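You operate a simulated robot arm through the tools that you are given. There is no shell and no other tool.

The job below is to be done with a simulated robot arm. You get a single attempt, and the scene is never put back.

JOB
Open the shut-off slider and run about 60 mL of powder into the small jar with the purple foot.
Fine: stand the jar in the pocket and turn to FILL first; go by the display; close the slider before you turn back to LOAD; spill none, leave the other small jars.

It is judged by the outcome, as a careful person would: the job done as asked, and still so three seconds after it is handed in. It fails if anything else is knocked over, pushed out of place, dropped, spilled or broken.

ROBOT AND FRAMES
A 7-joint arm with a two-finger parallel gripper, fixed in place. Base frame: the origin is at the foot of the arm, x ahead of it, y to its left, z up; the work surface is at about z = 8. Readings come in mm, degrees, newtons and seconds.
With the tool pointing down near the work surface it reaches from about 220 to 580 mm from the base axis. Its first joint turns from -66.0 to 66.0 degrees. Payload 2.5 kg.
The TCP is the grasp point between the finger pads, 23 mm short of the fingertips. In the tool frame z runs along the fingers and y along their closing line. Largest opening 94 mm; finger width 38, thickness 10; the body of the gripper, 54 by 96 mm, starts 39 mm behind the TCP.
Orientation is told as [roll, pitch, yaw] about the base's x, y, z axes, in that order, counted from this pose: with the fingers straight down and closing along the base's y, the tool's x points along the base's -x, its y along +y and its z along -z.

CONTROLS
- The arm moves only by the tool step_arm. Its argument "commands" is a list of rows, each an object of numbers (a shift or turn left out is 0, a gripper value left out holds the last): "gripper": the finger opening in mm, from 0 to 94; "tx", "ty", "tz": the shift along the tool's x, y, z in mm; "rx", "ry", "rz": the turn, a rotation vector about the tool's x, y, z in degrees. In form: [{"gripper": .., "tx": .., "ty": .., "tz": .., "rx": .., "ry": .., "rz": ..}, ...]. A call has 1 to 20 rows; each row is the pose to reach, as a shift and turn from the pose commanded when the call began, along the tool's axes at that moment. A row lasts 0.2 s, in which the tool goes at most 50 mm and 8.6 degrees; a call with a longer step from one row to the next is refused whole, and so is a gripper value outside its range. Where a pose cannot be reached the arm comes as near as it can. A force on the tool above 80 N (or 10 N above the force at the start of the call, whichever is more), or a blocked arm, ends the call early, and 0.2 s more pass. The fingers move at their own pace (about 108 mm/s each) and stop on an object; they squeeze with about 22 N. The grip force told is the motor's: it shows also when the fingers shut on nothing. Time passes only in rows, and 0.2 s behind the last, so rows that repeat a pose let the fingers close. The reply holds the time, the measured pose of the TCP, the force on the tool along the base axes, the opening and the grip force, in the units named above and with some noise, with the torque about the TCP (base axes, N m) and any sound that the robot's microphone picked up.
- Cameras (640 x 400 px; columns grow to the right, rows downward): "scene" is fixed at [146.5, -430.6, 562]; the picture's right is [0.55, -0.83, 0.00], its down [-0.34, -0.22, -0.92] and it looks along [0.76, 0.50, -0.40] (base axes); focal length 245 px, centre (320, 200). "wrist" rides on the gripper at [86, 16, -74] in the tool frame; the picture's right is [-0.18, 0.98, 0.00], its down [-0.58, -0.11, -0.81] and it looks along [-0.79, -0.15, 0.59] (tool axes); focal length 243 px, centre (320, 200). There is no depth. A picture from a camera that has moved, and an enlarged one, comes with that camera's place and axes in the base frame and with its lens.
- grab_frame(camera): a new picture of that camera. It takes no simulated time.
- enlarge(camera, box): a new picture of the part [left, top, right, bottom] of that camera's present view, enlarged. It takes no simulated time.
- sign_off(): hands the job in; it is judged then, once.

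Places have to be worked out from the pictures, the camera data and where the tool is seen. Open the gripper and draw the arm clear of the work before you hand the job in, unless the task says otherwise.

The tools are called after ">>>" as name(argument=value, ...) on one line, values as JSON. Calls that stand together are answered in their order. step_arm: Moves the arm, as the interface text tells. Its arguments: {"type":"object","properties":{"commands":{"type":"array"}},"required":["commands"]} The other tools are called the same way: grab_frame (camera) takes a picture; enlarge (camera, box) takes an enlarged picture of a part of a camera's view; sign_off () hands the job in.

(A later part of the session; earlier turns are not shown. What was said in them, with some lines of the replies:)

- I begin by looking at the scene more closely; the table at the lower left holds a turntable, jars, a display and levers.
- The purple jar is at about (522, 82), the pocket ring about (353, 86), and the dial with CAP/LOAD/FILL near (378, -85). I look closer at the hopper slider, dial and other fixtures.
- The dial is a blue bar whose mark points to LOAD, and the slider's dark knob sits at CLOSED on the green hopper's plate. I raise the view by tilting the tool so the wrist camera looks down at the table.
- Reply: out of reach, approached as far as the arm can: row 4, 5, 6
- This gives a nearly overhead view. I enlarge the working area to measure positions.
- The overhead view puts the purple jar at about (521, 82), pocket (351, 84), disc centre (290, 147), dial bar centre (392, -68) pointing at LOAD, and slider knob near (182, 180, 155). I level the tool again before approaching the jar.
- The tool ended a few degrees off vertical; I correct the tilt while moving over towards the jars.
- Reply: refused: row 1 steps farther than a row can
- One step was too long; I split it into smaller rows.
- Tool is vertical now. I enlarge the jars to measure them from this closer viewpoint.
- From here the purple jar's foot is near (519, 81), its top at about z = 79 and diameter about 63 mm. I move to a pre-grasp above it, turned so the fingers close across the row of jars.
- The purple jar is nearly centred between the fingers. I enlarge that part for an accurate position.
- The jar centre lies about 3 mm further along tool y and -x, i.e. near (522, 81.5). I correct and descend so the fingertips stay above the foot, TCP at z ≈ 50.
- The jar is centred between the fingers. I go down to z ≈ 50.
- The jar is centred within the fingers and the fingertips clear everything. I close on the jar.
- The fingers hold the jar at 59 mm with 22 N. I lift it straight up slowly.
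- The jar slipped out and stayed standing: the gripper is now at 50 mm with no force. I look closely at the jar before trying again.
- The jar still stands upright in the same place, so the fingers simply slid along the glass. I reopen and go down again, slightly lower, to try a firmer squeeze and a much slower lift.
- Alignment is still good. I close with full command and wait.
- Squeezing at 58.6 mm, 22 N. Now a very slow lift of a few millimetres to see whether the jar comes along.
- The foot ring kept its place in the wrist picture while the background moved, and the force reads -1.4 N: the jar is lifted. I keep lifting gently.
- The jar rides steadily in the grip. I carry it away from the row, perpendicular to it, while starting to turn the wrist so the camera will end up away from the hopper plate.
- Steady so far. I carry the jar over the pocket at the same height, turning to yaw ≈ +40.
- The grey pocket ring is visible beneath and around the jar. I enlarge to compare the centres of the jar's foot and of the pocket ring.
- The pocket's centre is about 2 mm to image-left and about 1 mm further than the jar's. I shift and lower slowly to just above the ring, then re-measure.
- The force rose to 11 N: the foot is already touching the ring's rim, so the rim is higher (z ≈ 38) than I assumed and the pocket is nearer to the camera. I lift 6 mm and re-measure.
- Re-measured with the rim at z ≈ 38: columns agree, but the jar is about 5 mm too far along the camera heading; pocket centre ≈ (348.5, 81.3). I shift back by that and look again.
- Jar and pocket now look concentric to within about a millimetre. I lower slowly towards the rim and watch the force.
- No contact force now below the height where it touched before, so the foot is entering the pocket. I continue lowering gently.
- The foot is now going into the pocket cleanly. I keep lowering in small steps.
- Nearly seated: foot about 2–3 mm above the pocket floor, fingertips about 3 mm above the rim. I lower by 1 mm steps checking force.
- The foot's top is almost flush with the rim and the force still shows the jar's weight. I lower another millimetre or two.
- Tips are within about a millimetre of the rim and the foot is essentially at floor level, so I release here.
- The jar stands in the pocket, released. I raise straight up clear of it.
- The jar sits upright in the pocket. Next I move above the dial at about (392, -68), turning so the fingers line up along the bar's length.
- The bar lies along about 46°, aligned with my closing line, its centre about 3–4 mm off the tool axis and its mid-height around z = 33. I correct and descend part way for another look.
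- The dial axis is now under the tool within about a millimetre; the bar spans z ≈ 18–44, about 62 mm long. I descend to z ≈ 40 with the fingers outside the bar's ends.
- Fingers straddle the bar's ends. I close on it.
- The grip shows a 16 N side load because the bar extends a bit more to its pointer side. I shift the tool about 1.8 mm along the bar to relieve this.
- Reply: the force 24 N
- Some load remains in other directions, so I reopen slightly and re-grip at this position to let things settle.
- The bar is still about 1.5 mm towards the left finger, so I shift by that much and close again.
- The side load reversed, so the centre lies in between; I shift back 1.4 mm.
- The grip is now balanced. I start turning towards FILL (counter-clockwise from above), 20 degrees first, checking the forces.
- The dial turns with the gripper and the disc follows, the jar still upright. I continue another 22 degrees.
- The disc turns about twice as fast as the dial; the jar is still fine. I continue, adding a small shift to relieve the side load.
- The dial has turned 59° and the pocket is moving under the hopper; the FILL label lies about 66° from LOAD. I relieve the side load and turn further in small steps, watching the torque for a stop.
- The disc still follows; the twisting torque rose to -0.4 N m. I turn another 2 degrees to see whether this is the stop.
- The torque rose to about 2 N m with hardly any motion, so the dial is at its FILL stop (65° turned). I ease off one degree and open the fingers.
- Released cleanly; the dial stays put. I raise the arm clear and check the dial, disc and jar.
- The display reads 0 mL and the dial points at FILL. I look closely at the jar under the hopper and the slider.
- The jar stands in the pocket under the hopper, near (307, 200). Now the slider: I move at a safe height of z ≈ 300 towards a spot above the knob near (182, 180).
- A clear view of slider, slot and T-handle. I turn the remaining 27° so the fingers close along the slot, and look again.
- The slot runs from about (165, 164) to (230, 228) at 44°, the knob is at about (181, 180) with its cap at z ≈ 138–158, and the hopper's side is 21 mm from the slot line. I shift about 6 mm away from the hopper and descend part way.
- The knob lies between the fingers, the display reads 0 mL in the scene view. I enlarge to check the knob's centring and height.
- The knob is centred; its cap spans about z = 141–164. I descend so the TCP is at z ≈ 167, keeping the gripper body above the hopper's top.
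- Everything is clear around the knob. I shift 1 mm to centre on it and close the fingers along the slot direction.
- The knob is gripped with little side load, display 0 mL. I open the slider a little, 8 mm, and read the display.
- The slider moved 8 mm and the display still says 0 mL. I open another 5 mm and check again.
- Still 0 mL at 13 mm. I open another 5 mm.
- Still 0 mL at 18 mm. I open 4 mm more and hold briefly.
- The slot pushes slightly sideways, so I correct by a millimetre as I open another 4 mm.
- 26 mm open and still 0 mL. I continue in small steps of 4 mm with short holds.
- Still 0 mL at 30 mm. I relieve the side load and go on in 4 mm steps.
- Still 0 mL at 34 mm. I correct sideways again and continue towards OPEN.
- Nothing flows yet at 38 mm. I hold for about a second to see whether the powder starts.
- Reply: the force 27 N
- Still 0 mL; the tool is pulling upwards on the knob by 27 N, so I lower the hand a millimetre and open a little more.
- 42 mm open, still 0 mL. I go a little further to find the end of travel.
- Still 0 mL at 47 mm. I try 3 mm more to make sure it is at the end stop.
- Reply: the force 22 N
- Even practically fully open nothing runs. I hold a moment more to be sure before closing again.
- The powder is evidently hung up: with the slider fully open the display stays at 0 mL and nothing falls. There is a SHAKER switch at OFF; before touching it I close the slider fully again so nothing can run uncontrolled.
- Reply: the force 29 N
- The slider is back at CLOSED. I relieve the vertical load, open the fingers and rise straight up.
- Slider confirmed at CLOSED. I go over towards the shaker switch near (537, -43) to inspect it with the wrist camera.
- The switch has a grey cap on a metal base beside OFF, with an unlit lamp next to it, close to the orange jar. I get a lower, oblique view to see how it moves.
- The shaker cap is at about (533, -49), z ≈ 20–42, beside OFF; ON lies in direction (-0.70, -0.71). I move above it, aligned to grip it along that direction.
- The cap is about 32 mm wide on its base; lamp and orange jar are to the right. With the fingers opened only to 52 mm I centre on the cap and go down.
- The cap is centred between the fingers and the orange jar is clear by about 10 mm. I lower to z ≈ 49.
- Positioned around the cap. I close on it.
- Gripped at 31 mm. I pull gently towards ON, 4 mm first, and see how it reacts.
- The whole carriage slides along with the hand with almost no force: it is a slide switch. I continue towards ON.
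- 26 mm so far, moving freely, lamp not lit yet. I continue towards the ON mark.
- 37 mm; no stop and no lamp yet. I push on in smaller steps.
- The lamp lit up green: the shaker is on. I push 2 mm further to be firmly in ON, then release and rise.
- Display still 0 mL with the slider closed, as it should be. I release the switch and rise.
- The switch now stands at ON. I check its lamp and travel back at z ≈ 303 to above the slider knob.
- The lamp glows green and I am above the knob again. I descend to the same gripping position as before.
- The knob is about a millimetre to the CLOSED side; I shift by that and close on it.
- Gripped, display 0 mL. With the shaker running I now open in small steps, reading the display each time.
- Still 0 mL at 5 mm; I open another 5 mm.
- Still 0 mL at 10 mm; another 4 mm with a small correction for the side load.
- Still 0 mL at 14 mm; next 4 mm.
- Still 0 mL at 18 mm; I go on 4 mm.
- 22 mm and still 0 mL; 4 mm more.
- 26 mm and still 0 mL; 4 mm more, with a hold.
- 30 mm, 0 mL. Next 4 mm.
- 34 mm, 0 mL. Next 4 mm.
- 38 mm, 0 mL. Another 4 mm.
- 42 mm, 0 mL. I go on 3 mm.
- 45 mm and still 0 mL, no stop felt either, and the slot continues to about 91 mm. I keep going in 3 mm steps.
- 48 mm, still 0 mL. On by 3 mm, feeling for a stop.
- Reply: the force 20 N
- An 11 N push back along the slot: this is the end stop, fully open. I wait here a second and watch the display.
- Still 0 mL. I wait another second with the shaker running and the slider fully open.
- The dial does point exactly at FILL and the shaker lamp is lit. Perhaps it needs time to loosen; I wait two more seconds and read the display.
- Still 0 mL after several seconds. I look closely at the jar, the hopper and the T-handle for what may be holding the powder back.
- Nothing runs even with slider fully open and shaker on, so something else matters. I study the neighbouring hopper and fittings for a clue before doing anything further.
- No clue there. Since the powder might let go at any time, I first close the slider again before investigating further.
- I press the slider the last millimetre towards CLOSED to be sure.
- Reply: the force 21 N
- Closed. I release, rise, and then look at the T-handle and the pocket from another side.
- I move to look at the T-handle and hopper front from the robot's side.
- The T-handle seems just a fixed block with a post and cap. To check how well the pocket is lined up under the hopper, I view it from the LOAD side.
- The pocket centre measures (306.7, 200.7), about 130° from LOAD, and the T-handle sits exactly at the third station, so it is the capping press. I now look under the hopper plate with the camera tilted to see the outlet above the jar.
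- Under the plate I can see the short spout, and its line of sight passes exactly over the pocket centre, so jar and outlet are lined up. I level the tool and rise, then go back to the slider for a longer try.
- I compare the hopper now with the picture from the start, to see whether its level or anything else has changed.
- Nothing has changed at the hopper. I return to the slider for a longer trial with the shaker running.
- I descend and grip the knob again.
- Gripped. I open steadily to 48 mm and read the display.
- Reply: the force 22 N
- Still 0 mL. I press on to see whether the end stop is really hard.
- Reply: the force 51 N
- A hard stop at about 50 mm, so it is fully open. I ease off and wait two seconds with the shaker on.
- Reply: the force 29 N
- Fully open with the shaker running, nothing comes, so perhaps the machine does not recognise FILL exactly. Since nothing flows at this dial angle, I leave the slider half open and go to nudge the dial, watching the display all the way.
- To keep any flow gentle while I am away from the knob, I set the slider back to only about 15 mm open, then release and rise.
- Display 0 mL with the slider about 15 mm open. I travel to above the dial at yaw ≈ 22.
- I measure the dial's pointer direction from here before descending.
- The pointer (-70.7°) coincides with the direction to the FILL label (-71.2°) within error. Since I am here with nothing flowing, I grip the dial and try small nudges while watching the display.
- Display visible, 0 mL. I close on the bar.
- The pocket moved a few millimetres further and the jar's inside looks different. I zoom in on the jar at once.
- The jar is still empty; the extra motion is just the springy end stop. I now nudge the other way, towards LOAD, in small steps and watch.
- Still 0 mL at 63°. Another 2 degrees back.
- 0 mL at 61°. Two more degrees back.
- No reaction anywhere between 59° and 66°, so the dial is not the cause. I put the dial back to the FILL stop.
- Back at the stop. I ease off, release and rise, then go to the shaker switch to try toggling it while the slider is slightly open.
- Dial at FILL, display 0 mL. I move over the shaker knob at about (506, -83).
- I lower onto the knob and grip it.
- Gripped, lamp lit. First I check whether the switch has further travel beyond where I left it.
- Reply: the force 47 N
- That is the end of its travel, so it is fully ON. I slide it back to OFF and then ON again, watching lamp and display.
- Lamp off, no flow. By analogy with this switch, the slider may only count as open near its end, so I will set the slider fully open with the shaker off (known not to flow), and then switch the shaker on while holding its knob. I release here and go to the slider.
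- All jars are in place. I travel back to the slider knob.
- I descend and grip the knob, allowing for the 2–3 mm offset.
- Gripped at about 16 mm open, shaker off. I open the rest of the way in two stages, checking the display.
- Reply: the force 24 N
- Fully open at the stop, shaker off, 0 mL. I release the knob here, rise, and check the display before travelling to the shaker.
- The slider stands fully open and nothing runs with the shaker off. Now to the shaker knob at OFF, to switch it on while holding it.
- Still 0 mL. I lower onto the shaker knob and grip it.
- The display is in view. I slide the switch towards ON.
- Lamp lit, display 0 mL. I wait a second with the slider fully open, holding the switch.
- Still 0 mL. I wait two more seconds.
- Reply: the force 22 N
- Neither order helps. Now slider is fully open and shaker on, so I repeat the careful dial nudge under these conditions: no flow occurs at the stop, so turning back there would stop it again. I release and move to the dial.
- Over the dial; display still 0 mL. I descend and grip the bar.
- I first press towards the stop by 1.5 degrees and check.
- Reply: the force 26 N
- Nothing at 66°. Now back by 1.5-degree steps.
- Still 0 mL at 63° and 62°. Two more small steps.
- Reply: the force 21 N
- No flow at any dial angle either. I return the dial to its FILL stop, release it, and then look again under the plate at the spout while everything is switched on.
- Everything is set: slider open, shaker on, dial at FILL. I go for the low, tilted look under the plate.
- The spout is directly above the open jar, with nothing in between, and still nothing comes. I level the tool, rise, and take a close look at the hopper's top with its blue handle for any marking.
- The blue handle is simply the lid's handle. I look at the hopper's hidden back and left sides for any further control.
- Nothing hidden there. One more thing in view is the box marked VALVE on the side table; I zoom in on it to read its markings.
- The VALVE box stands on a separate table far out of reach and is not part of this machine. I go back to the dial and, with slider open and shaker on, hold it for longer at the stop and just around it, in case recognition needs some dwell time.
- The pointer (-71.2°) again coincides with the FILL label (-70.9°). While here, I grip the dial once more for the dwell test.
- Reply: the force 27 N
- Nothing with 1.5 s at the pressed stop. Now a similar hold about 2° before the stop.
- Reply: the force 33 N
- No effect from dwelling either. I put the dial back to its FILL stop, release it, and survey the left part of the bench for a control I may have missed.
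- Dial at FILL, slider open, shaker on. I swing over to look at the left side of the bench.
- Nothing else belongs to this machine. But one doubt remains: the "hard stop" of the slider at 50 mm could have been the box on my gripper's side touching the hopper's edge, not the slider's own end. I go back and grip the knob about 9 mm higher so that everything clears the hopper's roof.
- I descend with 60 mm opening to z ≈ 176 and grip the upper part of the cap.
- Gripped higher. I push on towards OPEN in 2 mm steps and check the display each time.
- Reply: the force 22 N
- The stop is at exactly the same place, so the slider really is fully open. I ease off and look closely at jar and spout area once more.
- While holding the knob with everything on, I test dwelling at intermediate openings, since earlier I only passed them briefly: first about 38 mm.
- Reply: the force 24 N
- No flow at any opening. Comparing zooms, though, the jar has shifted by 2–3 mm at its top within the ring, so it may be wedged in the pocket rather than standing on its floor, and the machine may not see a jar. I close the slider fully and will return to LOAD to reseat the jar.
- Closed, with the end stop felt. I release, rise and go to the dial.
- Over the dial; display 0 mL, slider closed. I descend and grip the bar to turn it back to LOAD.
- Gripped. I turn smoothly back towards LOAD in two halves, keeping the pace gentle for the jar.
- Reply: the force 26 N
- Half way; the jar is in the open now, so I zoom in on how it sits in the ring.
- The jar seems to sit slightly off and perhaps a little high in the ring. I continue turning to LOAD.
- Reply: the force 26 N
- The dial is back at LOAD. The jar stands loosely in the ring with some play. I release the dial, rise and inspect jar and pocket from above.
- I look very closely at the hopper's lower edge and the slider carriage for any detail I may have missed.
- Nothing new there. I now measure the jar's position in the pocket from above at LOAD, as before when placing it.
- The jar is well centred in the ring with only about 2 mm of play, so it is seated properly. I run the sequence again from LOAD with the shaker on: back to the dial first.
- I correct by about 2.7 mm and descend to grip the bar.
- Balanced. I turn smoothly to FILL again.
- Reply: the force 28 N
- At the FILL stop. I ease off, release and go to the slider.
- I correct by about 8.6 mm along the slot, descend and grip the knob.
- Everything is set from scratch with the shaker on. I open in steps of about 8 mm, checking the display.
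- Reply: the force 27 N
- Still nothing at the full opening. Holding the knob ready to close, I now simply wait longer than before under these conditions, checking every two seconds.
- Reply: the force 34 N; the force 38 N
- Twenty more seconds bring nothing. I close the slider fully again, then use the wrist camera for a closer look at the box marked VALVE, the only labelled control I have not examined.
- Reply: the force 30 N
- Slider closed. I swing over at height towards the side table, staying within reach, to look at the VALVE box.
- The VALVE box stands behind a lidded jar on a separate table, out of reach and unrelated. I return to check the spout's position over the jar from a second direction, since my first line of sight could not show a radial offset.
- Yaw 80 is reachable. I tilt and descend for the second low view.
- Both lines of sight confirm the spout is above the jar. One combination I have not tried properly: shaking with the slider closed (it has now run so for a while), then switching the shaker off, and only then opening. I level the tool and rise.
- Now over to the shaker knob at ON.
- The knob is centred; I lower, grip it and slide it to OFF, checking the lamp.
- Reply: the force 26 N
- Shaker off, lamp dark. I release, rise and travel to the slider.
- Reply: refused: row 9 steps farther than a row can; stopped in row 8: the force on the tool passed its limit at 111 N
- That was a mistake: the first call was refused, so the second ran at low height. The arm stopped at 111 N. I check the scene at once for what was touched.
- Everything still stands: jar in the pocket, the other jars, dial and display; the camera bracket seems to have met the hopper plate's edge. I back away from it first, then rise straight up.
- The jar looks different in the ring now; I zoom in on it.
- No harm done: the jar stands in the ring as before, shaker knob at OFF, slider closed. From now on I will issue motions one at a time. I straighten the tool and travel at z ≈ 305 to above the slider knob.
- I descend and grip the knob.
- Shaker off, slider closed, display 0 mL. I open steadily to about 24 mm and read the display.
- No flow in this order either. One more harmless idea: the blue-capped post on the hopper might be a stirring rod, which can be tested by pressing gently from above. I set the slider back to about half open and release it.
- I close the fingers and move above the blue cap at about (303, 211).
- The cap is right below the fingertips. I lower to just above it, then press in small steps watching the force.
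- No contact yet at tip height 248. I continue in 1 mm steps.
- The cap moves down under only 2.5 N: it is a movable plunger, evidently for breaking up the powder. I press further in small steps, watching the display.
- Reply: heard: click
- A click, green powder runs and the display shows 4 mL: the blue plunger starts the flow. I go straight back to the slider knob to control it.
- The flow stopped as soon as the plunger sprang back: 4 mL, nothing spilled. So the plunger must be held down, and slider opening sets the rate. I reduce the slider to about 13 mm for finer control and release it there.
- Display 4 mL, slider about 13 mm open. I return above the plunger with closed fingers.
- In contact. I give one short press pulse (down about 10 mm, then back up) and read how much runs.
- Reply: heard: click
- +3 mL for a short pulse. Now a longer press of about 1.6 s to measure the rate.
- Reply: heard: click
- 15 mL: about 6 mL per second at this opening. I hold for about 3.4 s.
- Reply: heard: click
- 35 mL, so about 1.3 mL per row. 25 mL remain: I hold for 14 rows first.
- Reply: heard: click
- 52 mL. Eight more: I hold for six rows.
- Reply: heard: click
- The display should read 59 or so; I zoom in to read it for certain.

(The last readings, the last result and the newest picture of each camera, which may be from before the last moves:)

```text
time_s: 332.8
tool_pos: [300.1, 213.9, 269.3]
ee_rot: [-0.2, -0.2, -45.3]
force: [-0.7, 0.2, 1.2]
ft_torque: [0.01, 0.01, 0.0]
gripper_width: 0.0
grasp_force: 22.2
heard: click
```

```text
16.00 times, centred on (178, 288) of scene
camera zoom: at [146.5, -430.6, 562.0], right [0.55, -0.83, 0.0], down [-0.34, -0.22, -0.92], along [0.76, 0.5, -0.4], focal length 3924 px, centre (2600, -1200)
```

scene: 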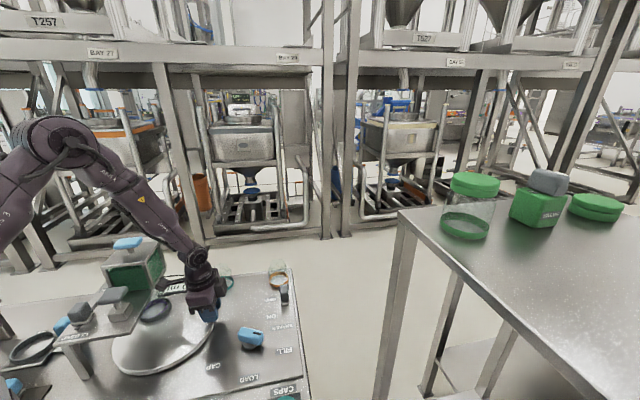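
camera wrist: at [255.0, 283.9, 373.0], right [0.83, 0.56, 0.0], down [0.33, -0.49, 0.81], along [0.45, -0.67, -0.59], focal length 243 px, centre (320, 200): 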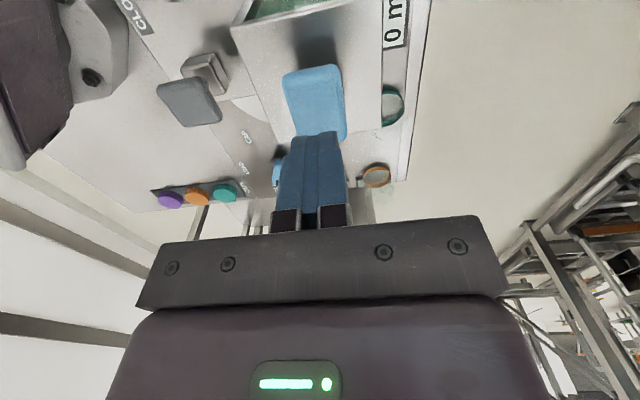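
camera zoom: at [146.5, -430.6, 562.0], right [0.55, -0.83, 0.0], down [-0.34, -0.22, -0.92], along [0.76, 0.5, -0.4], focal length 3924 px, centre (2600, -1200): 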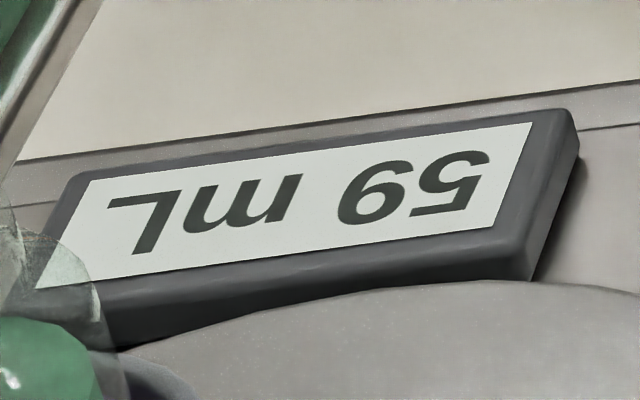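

59 mL: on target. I rise off the plunger and go back to the slider knob to close it.

>>> step_arm(commands=[{"tz": -10}, {"tz": -25}, {"tz": -30, "tx": 12, "ty": -18}, {"tz": -30, "tx": 30, "ty": -44}, {"tz": -30, "tx": 48, "ty": -71, "gripper": 64}, {"tz": -25, "tx": 60, "ty": -90}, {"tz": -20, "tx": 66, "ty": -98}, {"tz": -20, "tx": 66, "ty": -98}])

>>> grab_frame(camera="wrist")

```text
time_s: 334.6
tool_pos: [184.1, 192.9, 288.6]
ee_rot: [0.0, -0.1, -45.3]
force: [-0.9, -0.5, 0.2]
ft_torque: [-0.02, 0.02, 0.03]
gripper_width: 64.2
grasp_force: 0.0
```

```text
taken
camera wrist: at [134.8, 265.4, 362.3], right [0.83, 0.56, 0.0], down [0.33, -0.49, 0.81], along [0.45, -0.67, -0.59], focal length 243 px, centre (320, 200)
```

wrist: 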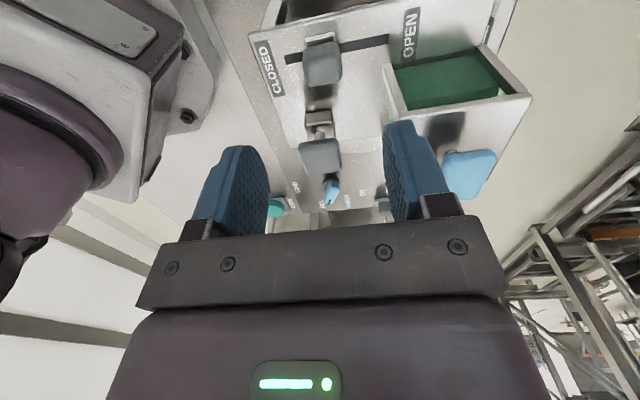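

The knob is centred. I descend and grip it.

>>> step_arm(commands=[{"ty": 1, "tz": 25}, {"ty": 1, "tz": 60}, {"ty": 1, "tz": 95}, {"ty": 1, "tz": 114}, {"ty": 1, "tz": 121}, {"ty": 1, "tz": 121}, {"ty": 1, "tz": 121, "gripper": 45}, {"ty": 1, "tz": 121, "gripper": 20}, {"ty": 1, "tz": 121, "gripper": 20}])

>>> grab_frame(camera="wrist")

```text
time_s: 336.6
tool_pos: [185.5, 192.3, 167.6]
ee_rot: [-0.1, -0.2, -45.3]
force: [0.3, -0.3, -6.9]
ft_torque: [0.24, -0.09, 0.35]
gripper_width: 31.7
grasp_force: 45.6
```

```text
taken
camera wrist: at [136.1, 265.2, 241.0], right [0.83, 0.56, 0.0], down [0.33, -0.49, 0.81], along [0.45, -0.67, -0.59], focal length 243 px, centre (320, 200)
```

wrist: 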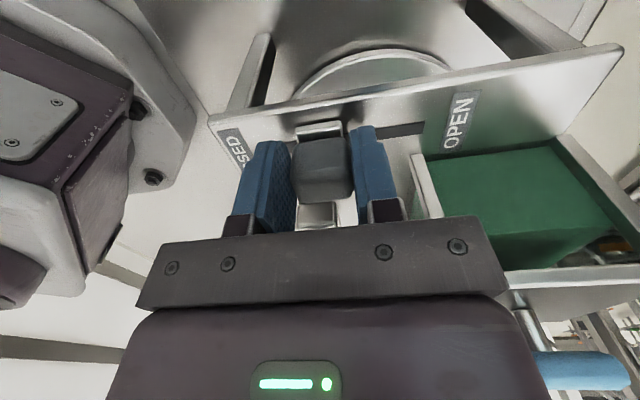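

Gripped at about 12 mm open. I close it fully against the CLOSED stop.

>>> step_arm(commands=[{"ty": -4}, {"ty": -8}, {"ty": -11}, {"ty": -12.8}, {"ty": -13.2}, {"ty": -13.2}])

>>> grab_frame(camera="wrist")

>>> enlarge(camera="scene", box=[80, 230, 240, 330])

```text
time_s: 338.0
tool_pos: [176.1, 183.4, 168.5]
ee_rot: [0.1, -0.1, -45.4]
force: [13.3, 2.9, -27.8]
ft_torque: [0.07, 0.18, 0.61]
gripper_width: 31.5
grasp_force: 45.4
```

```text
taken
camera wrist: at [127.1, 256.3, 241.2], right [0.83, 0.56, 0.0], down [0.33, -0.49, 0.81], along [0.45, -0.67, -0.59], focal length 243 px, centre (320, 200)
```

wrist: 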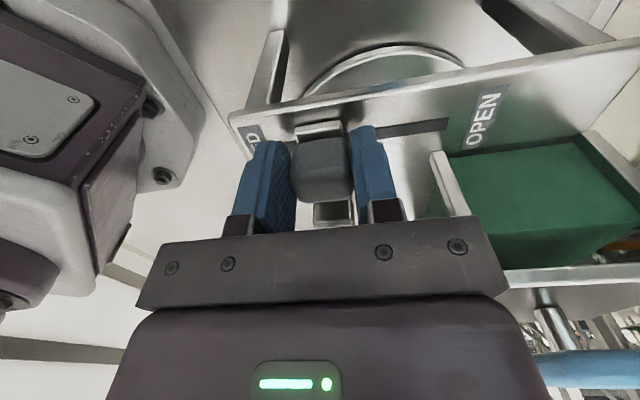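

```text
4.00 times, centred on (160, 280) of scene
camera zoom: at [146.5, -430.5, 562.0], right [0.55, -0.83, 0.0], down [-0.34, -0.22, -0.92], along [0.76, 0.5, -0.4], focal length 981 px, centre (960, -120)
```

zoom: 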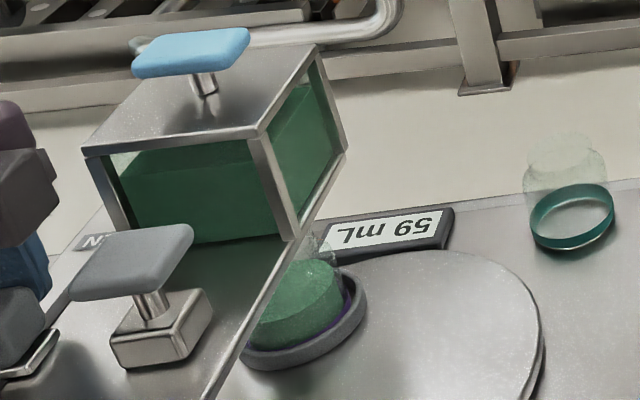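

The slider is at its CLOSED stop; the display holds at 59 mL. I relieve the load, release and rise.

>>> step_arm(commands=[{"ty": 0.7, "tz": 0.8}, {"ty": 0.7, "tz": 0.8, "gripper": 45}, {"ty": 0.7, "tz": 0.8, "gripper": 70}, {"ty": 0.7, "tz": -20, "gripper": 90}, {"ty": 0.7, "tz": -60, "gripper": 94}, {"ty": 0.7, "tz": -105}, {"ty": 0.7, "tz": -138}])

>>> enlarge(camera="wrist", box=[220, 0, 440, 140])

```text
time_s: 339.6
tool_pos: [177.2, 184.0, 308.1]
ee_rot: [-0.1, -0.1, -45.5]
force: [0.5, 0.8, -0.6]
ft_torque: [0.03, 0.0, 0.01]
gripper_width: 94.0
grasp_force: 0.1
```

```text
2.86 times, centred on (330, 70) of wrist
camera zoom: at [127.2, 256.6, 379.8], right [0.83, 0.56, 0.0], down [0.33, -0.49, 0.81], along [0.45, -0.67, -0.59], focal length 693 px, centre (291, 571)
```

zoom: 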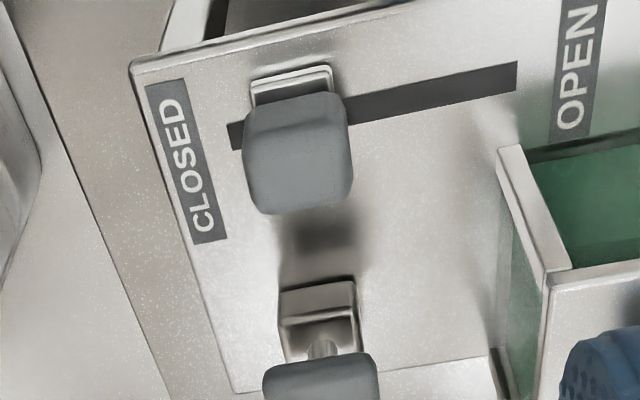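

The slider is closed. I travel at height to the dial.

>>> step_arm(commands=[{"tx": -14, "ty": -1.2, "tz": 0}, {"tx": -42, "ty": -3.6, "tz": 0, "rz": -5}, {"tx": -72, "ty": -6.2, "tz": 0, "rz": -11}, {"tx": -102, "ty": -8.7, "tz": 0, "rz": -17}, {"tx": -132, "ty": -11.3, "tz": 0, "rz": -23}, {"tx": -162, "ty": -13.9, "tz": 0, "rz": -29}, {"tx": -192, "ty": -16.4, "tz": 5, "rz": -35}, {"tx": -222, "ty": -19, "tz": 15, "rz": -41}, {"tx": -252, "ty": -21.6, "tz": 30, "rz": -48}, {"tx": -282, "ty": -24.1, "tz": 50, "rz": -55}, {"tx": -310, "ty": -26.5, "tz": 75, "rz": -61}, {"tx": -331.7, "ty": -28.4, "tz": 100, "rz": -67}, {"tx": -331.7, "ty": -28.4, "tz": 100, "rz": -67}])

>>> grab_frame(camera="wrist")

```text
time_s: 342.4
tool_pos: [390.4, -71.7, 206.1]
ee_rot: [-0.1, 0.0, 21.7]
force: [0.5, 0.2, -0.5]
ft_torque: [0.01, -0.01, 0.01]
gripper_width: 93.8
grasp_force: 0.1
```

```text
taken
camera wrist: at [303.6, -89.6, 279.4], right [-0.19, 0.98, 0.0], down [0.58, 0.11, 0.81], along [0.79, 0.15, -0.59], focal length 243 px, centre (320, 200)
```

wrist: 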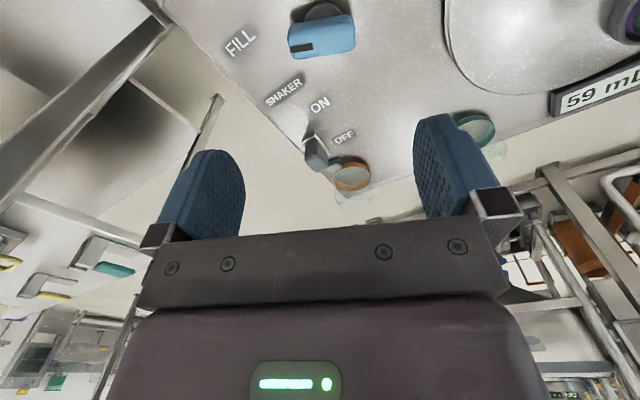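

Over the dial, and the wrist view confirms 59 mL. I descend and grip the bar.

>>> step_arm(commands=[{"tz": 40}, {"tz": 85}, {"tz": 130}, {"tz": 155}, {"tz": 162.5}, {"tz": 162.5, "gripper": 70}, {"tz": 162.5, "gripper": 45}, {"tz": 162.5, "gripper": 45}, {"tz": 162.5, "gripper": 45}])

```text
time_s: 344.4
tool_pos: [389.5, -71.8, 43.4]
ee_rot: [0.1, 0.0, 21.6]
force: [0.6, 6.9, -8.7]
ft_torque: [-0.01, -0.25, -0.19]
gripper_width: 60.5
grasp_force: 45.4
```

Balanced grip. I turn gently back towards LOAD, first half.

>>> step_arm(commands=[{"rz": 1}, {"rz": 3}, {"rz": 5.5, "tx": 0.3}, {"rz": 8.5, "tx": 0.5, "ty": 0.1}, {"rz": 11.5, "tx": 0.6, "ty": 0.1}, {"rz": 14.5, "tx": 0.8, "ty": 0.2}, {"rz": 17.5, "tx": 0.9, "ty": 0.3}, {"rz": 20.5, "tx": 1.0, "ty": 0.4}, {"rz": 23.5, "tx": 1.2, "ty": 0.5}, {"rz": 26.5, "tx": 1.3, "ty": 0.6}, {"rz": 29.5, "tx": 1.5, "ty": 0.7}, {"rz": 31.5, "tx": 1.6, "ty": 0.8}, {"rz": 32.5, "tx": 1.6, "ty": 0.9}, {"rz": 32.5, "tx": 1.6, "ty": 0.9}])

>>> enlarge(camera="scene", box=[90, 230, 310, 390])

```text
time_s: 347.4
tool_pos: [387.2, -71.2, 43.2]
ee_rot: [0.1, 0.0, -10.9]
force: [1.0, 18.5, 11.3]
ft_torque: [0.58, 0.8, 0.04]
gripper_width: 60.0
grasp_force: 44.4
```

```text
2.50 times, centred on (200, 310) of scene
camera zoom: at [146.4, -430.6, 562.0], right [0.55, -0.83, 0.0], down [-0.34, -0.22, -0.92], along [0.76, 0.5, -0.4], focal length 613 px, centre (620, -75)
```

zoom: 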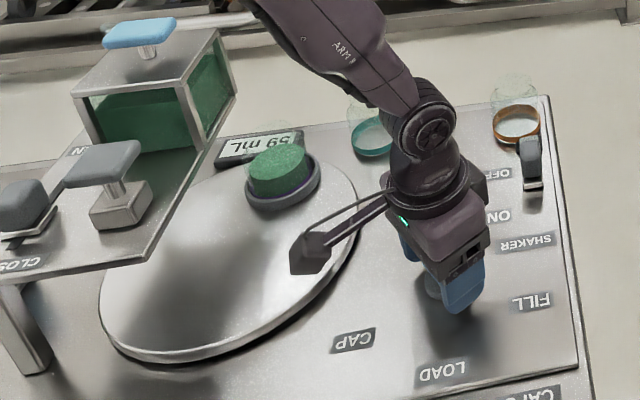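

Jar and powder ride along nicely. Second half to LOAD.

>>> step_arm(commands=[{"rz": 1, "ty": 0.8}, {"rz": 3, "tx": 0.2, "ty": 1.2}, {"rz": 5.5, "tx": 0.3, "ty": 1.4}, {"rz": 8.5, "tx": 0.4, "ty": 1.5}, {"rz": 11.5, "tx": 0.5, "ty": 1.6}, {"rz": 14.5, "tx": 0.6, "ty": 1.7}, {"rz": 17.5, "tx": 0.7, "ty": 1.8}, {"rz": 20.5, "tx": 0.8, "ty": 1.9}, {"rz": 23.5, "tx": 0.9, "ty": 2.0}, {"rz": 26.5, "tx": 1.0, "ty": 2.1}, {"rz": 29, "tx": 1.0, "ty": 2.2}, {"rz": 30.6, "tx": 1.0, "ty": 2.2}, {"rz": 30.6, "tx": 1.0, "ty": 2.2}])

>>> enlarge(camera="scene", box=[90, 230, 310, 390])

```text
time_s: 350.2
tool_pos: [387.2, -69.0, 43.8]
ee_rot: [0.1, 0.0, -41.5]
force: [-0.7, 17.2, 7.0]
ft_torque: [-0.64, -1.02, 0.0]
gripper_width: 60.0
grasp_force: 45.1
```

```text
2.50 times, centred on (200, 310) of scene
camera zoom: at [146.4, -430.6, 562.0], right [0.55, -0.83, 0.0], down [-0.34, -0.22, -0.92], along [0.76, 0.5, -0.4], focal length 613 px, centre (620, -75)
```

zoom: 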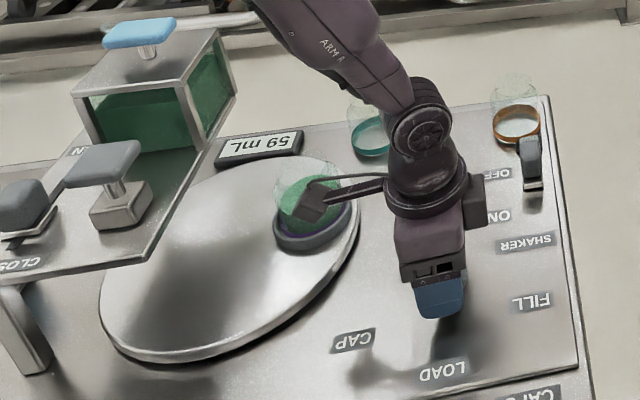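

Back at LOAD, display 59 mL. I open the fingers and rise straight up from the dial.

>>> step_arm(commands=[{"ty": 1}, {"ty": 1, "gripper": 70}, {"ty": 1, "gripper": 94}, {"ty": 1, "gripper": 94}, {"ty": 1, "tz": -30}, {"ty": 1, "tz": -75}, {"ty": 1, "tz": -120}, {"ty": 1, "tz": -165}, {"ty": 1, "tz": -165}])

>>> enlarge(camera="wrist", box=[200, 0, 440, 150])

>>> enlarge(camera="scene", box=[90, 230, 310, 390])

```text
time_s: 352.2
tool_pos: [388.0, -69.7, 208.8]
ee_rot: [-0.1, -0.1, -41.5]
force: [0.4, 0.9, -0.7]
ft_torque: [-0.03, 0.0, 0.01]
gripper_width: 94.1
grasp_force: 0.2
```

```text
2.67 times, centred on (320, 75) of wrist
camera zoom: at [333.5, 0.0, 281.6], right [0.79, 0.61, 0.0], down [0.36, -0.47, 0.81], along [0.49, -0.64, -0.59], focal length 647 px, centre (320, 533)
```

zoom: 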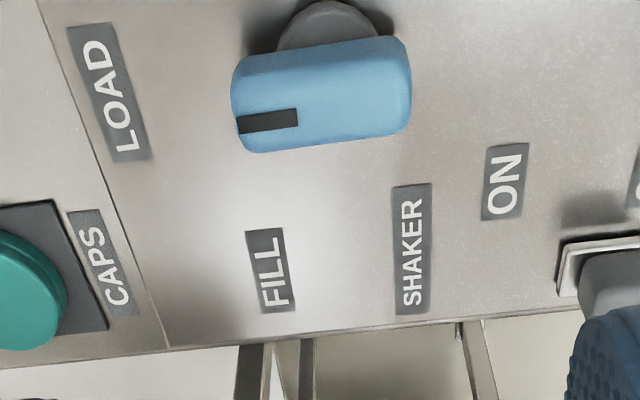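

```text
2.50 times, centred on (200, 310) of scene
camera zoom: at [146.5, -430.6, 562.0], right [0.55, -0.83, 0.0], down [-0.34, -0.22, -0.92], along [0.76, 0.5, -0.4], focal length 613 px, centre (620, -75)
```

zoom: 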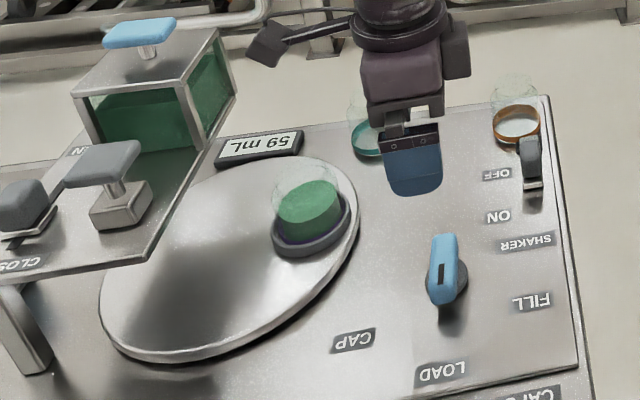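

The pointer is exactly at LOAD (-134.3°, as at the start), the display shows 59 mL, and jar and powder are undisturbed. I raise the arm well clear with the gripper open.

>>> step_arm(commands=[{"tz": -40}, {"tz": -85}, {"tz": -130}, {"tz": -175}, {"tz": -220}, {"tz": -255}, {"tz": -255}])

>>> grab_frame(camera="scene")

>>> enlarge(camera="scene", box=[0, 230, 320, 400])

>>> enlarge(camera="scene", box=[150, 270, 230, 340])

>>> enlarge(camera="scene", box=[200, 250, 320, 325])

```text
time_s: 353.8
tool_pos: [389.5, -69.5, 463.8]
ee_rot: [-0.1, -0.1, -41.5]
force: [0.4, -0.2, -0.2]
ft_torque: [-0.01, -0.02, -0.01]
gripper_width: 94.0
grasp_force: 0.0
```

```text
taken
```

scene: 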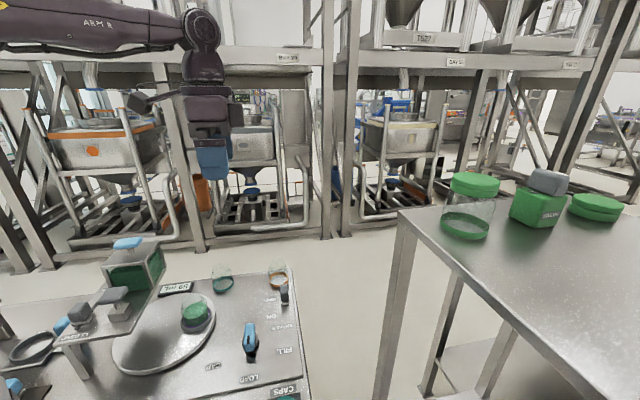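

```text
2.00 times, centred on (160, 315) of scene
camera zoom: at [146.5, -430.6, 562.0], right [0.55, -0.83, 0.0], down [-0.34, -0.22, -0.92], along [0.76, 0.5, -0.4], focal length 490 px, centre (640, -30)
```

zoom: 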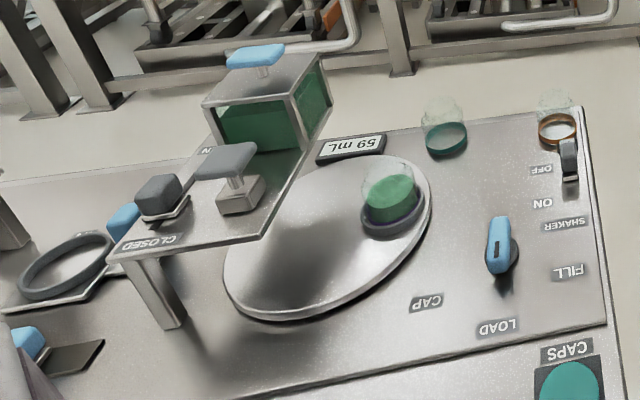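

```text
5.71 times, centred on (190, 305) of scene
camera zoom: at [146.5, -430.6, 562.0], right [0.55, -0.83, 0.0], down [-0.34, -0.22, -0.92], along [0.76, 0.5, -0.4], focal length 1401 px, centre (1063, -400)
```

zoom: 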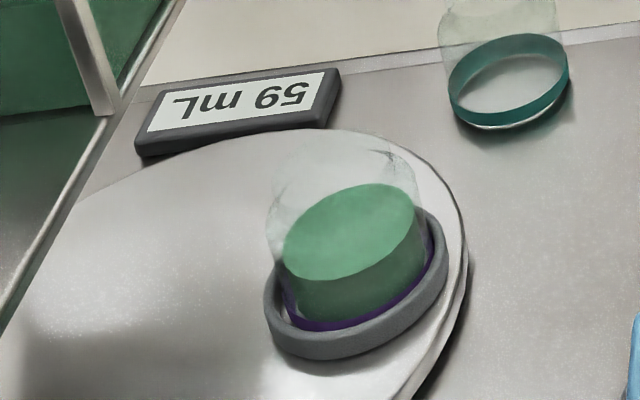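

```text
5.33 times, centred on (260, 288) of scene
camera zoom: at [146.5, -430.6, 562.0], right [0.55, -0.83, 0.0], down [-0.34, -0.22, -0.92], along [0.76, 0.5, -0.4], focal length 1308 px, centre (640, -267)
```

zoom: 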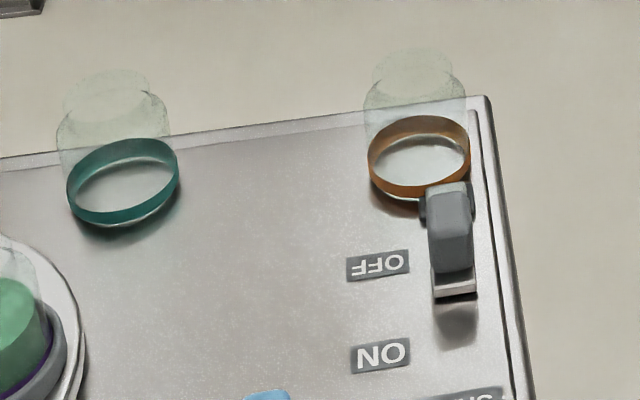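

The jar stands in the pocket at LOAD with 59 mL, no powder spilled; slider closed, shaker back at OFF, teal and orange jars unmoved, arm clear with the gripper open. I hand the job in.

>>> sign_off()

```text
The job is handed in.
```

The small jar with the purple foot holds 59 mL of powder by the display. It stands in the pocket, turned back to LOAD, with the slider closed. I saw no spilled powder, and the teal and orange jars did not move. The arm is up and clear with the gripper open.

- **Starting the flow:** Opening the slider alone ran nothing. Powder comes only while the blue plunger on top of the hopper is held down. I worked the slider, the shaker and the dial many times before finding that. I then metered the powder in short presses with the slider about 13 mm open.
- **Shaker:** I switched it on and off while searching. It made no difference to the flow and is back at OFF.
- **First jar lift:** On my first try the fingers slid off the glass and the jar stayed standing. The second, slower lift held.
- **Collision:** One travel move ran at table height by mistake, with the gripper still closed on the shaker knob. The arm stopped at 111 N, probably with the camera bracket against the edge of the hopper plate. The pictures afterwards show nothing moved, tipped or visibly damaged.
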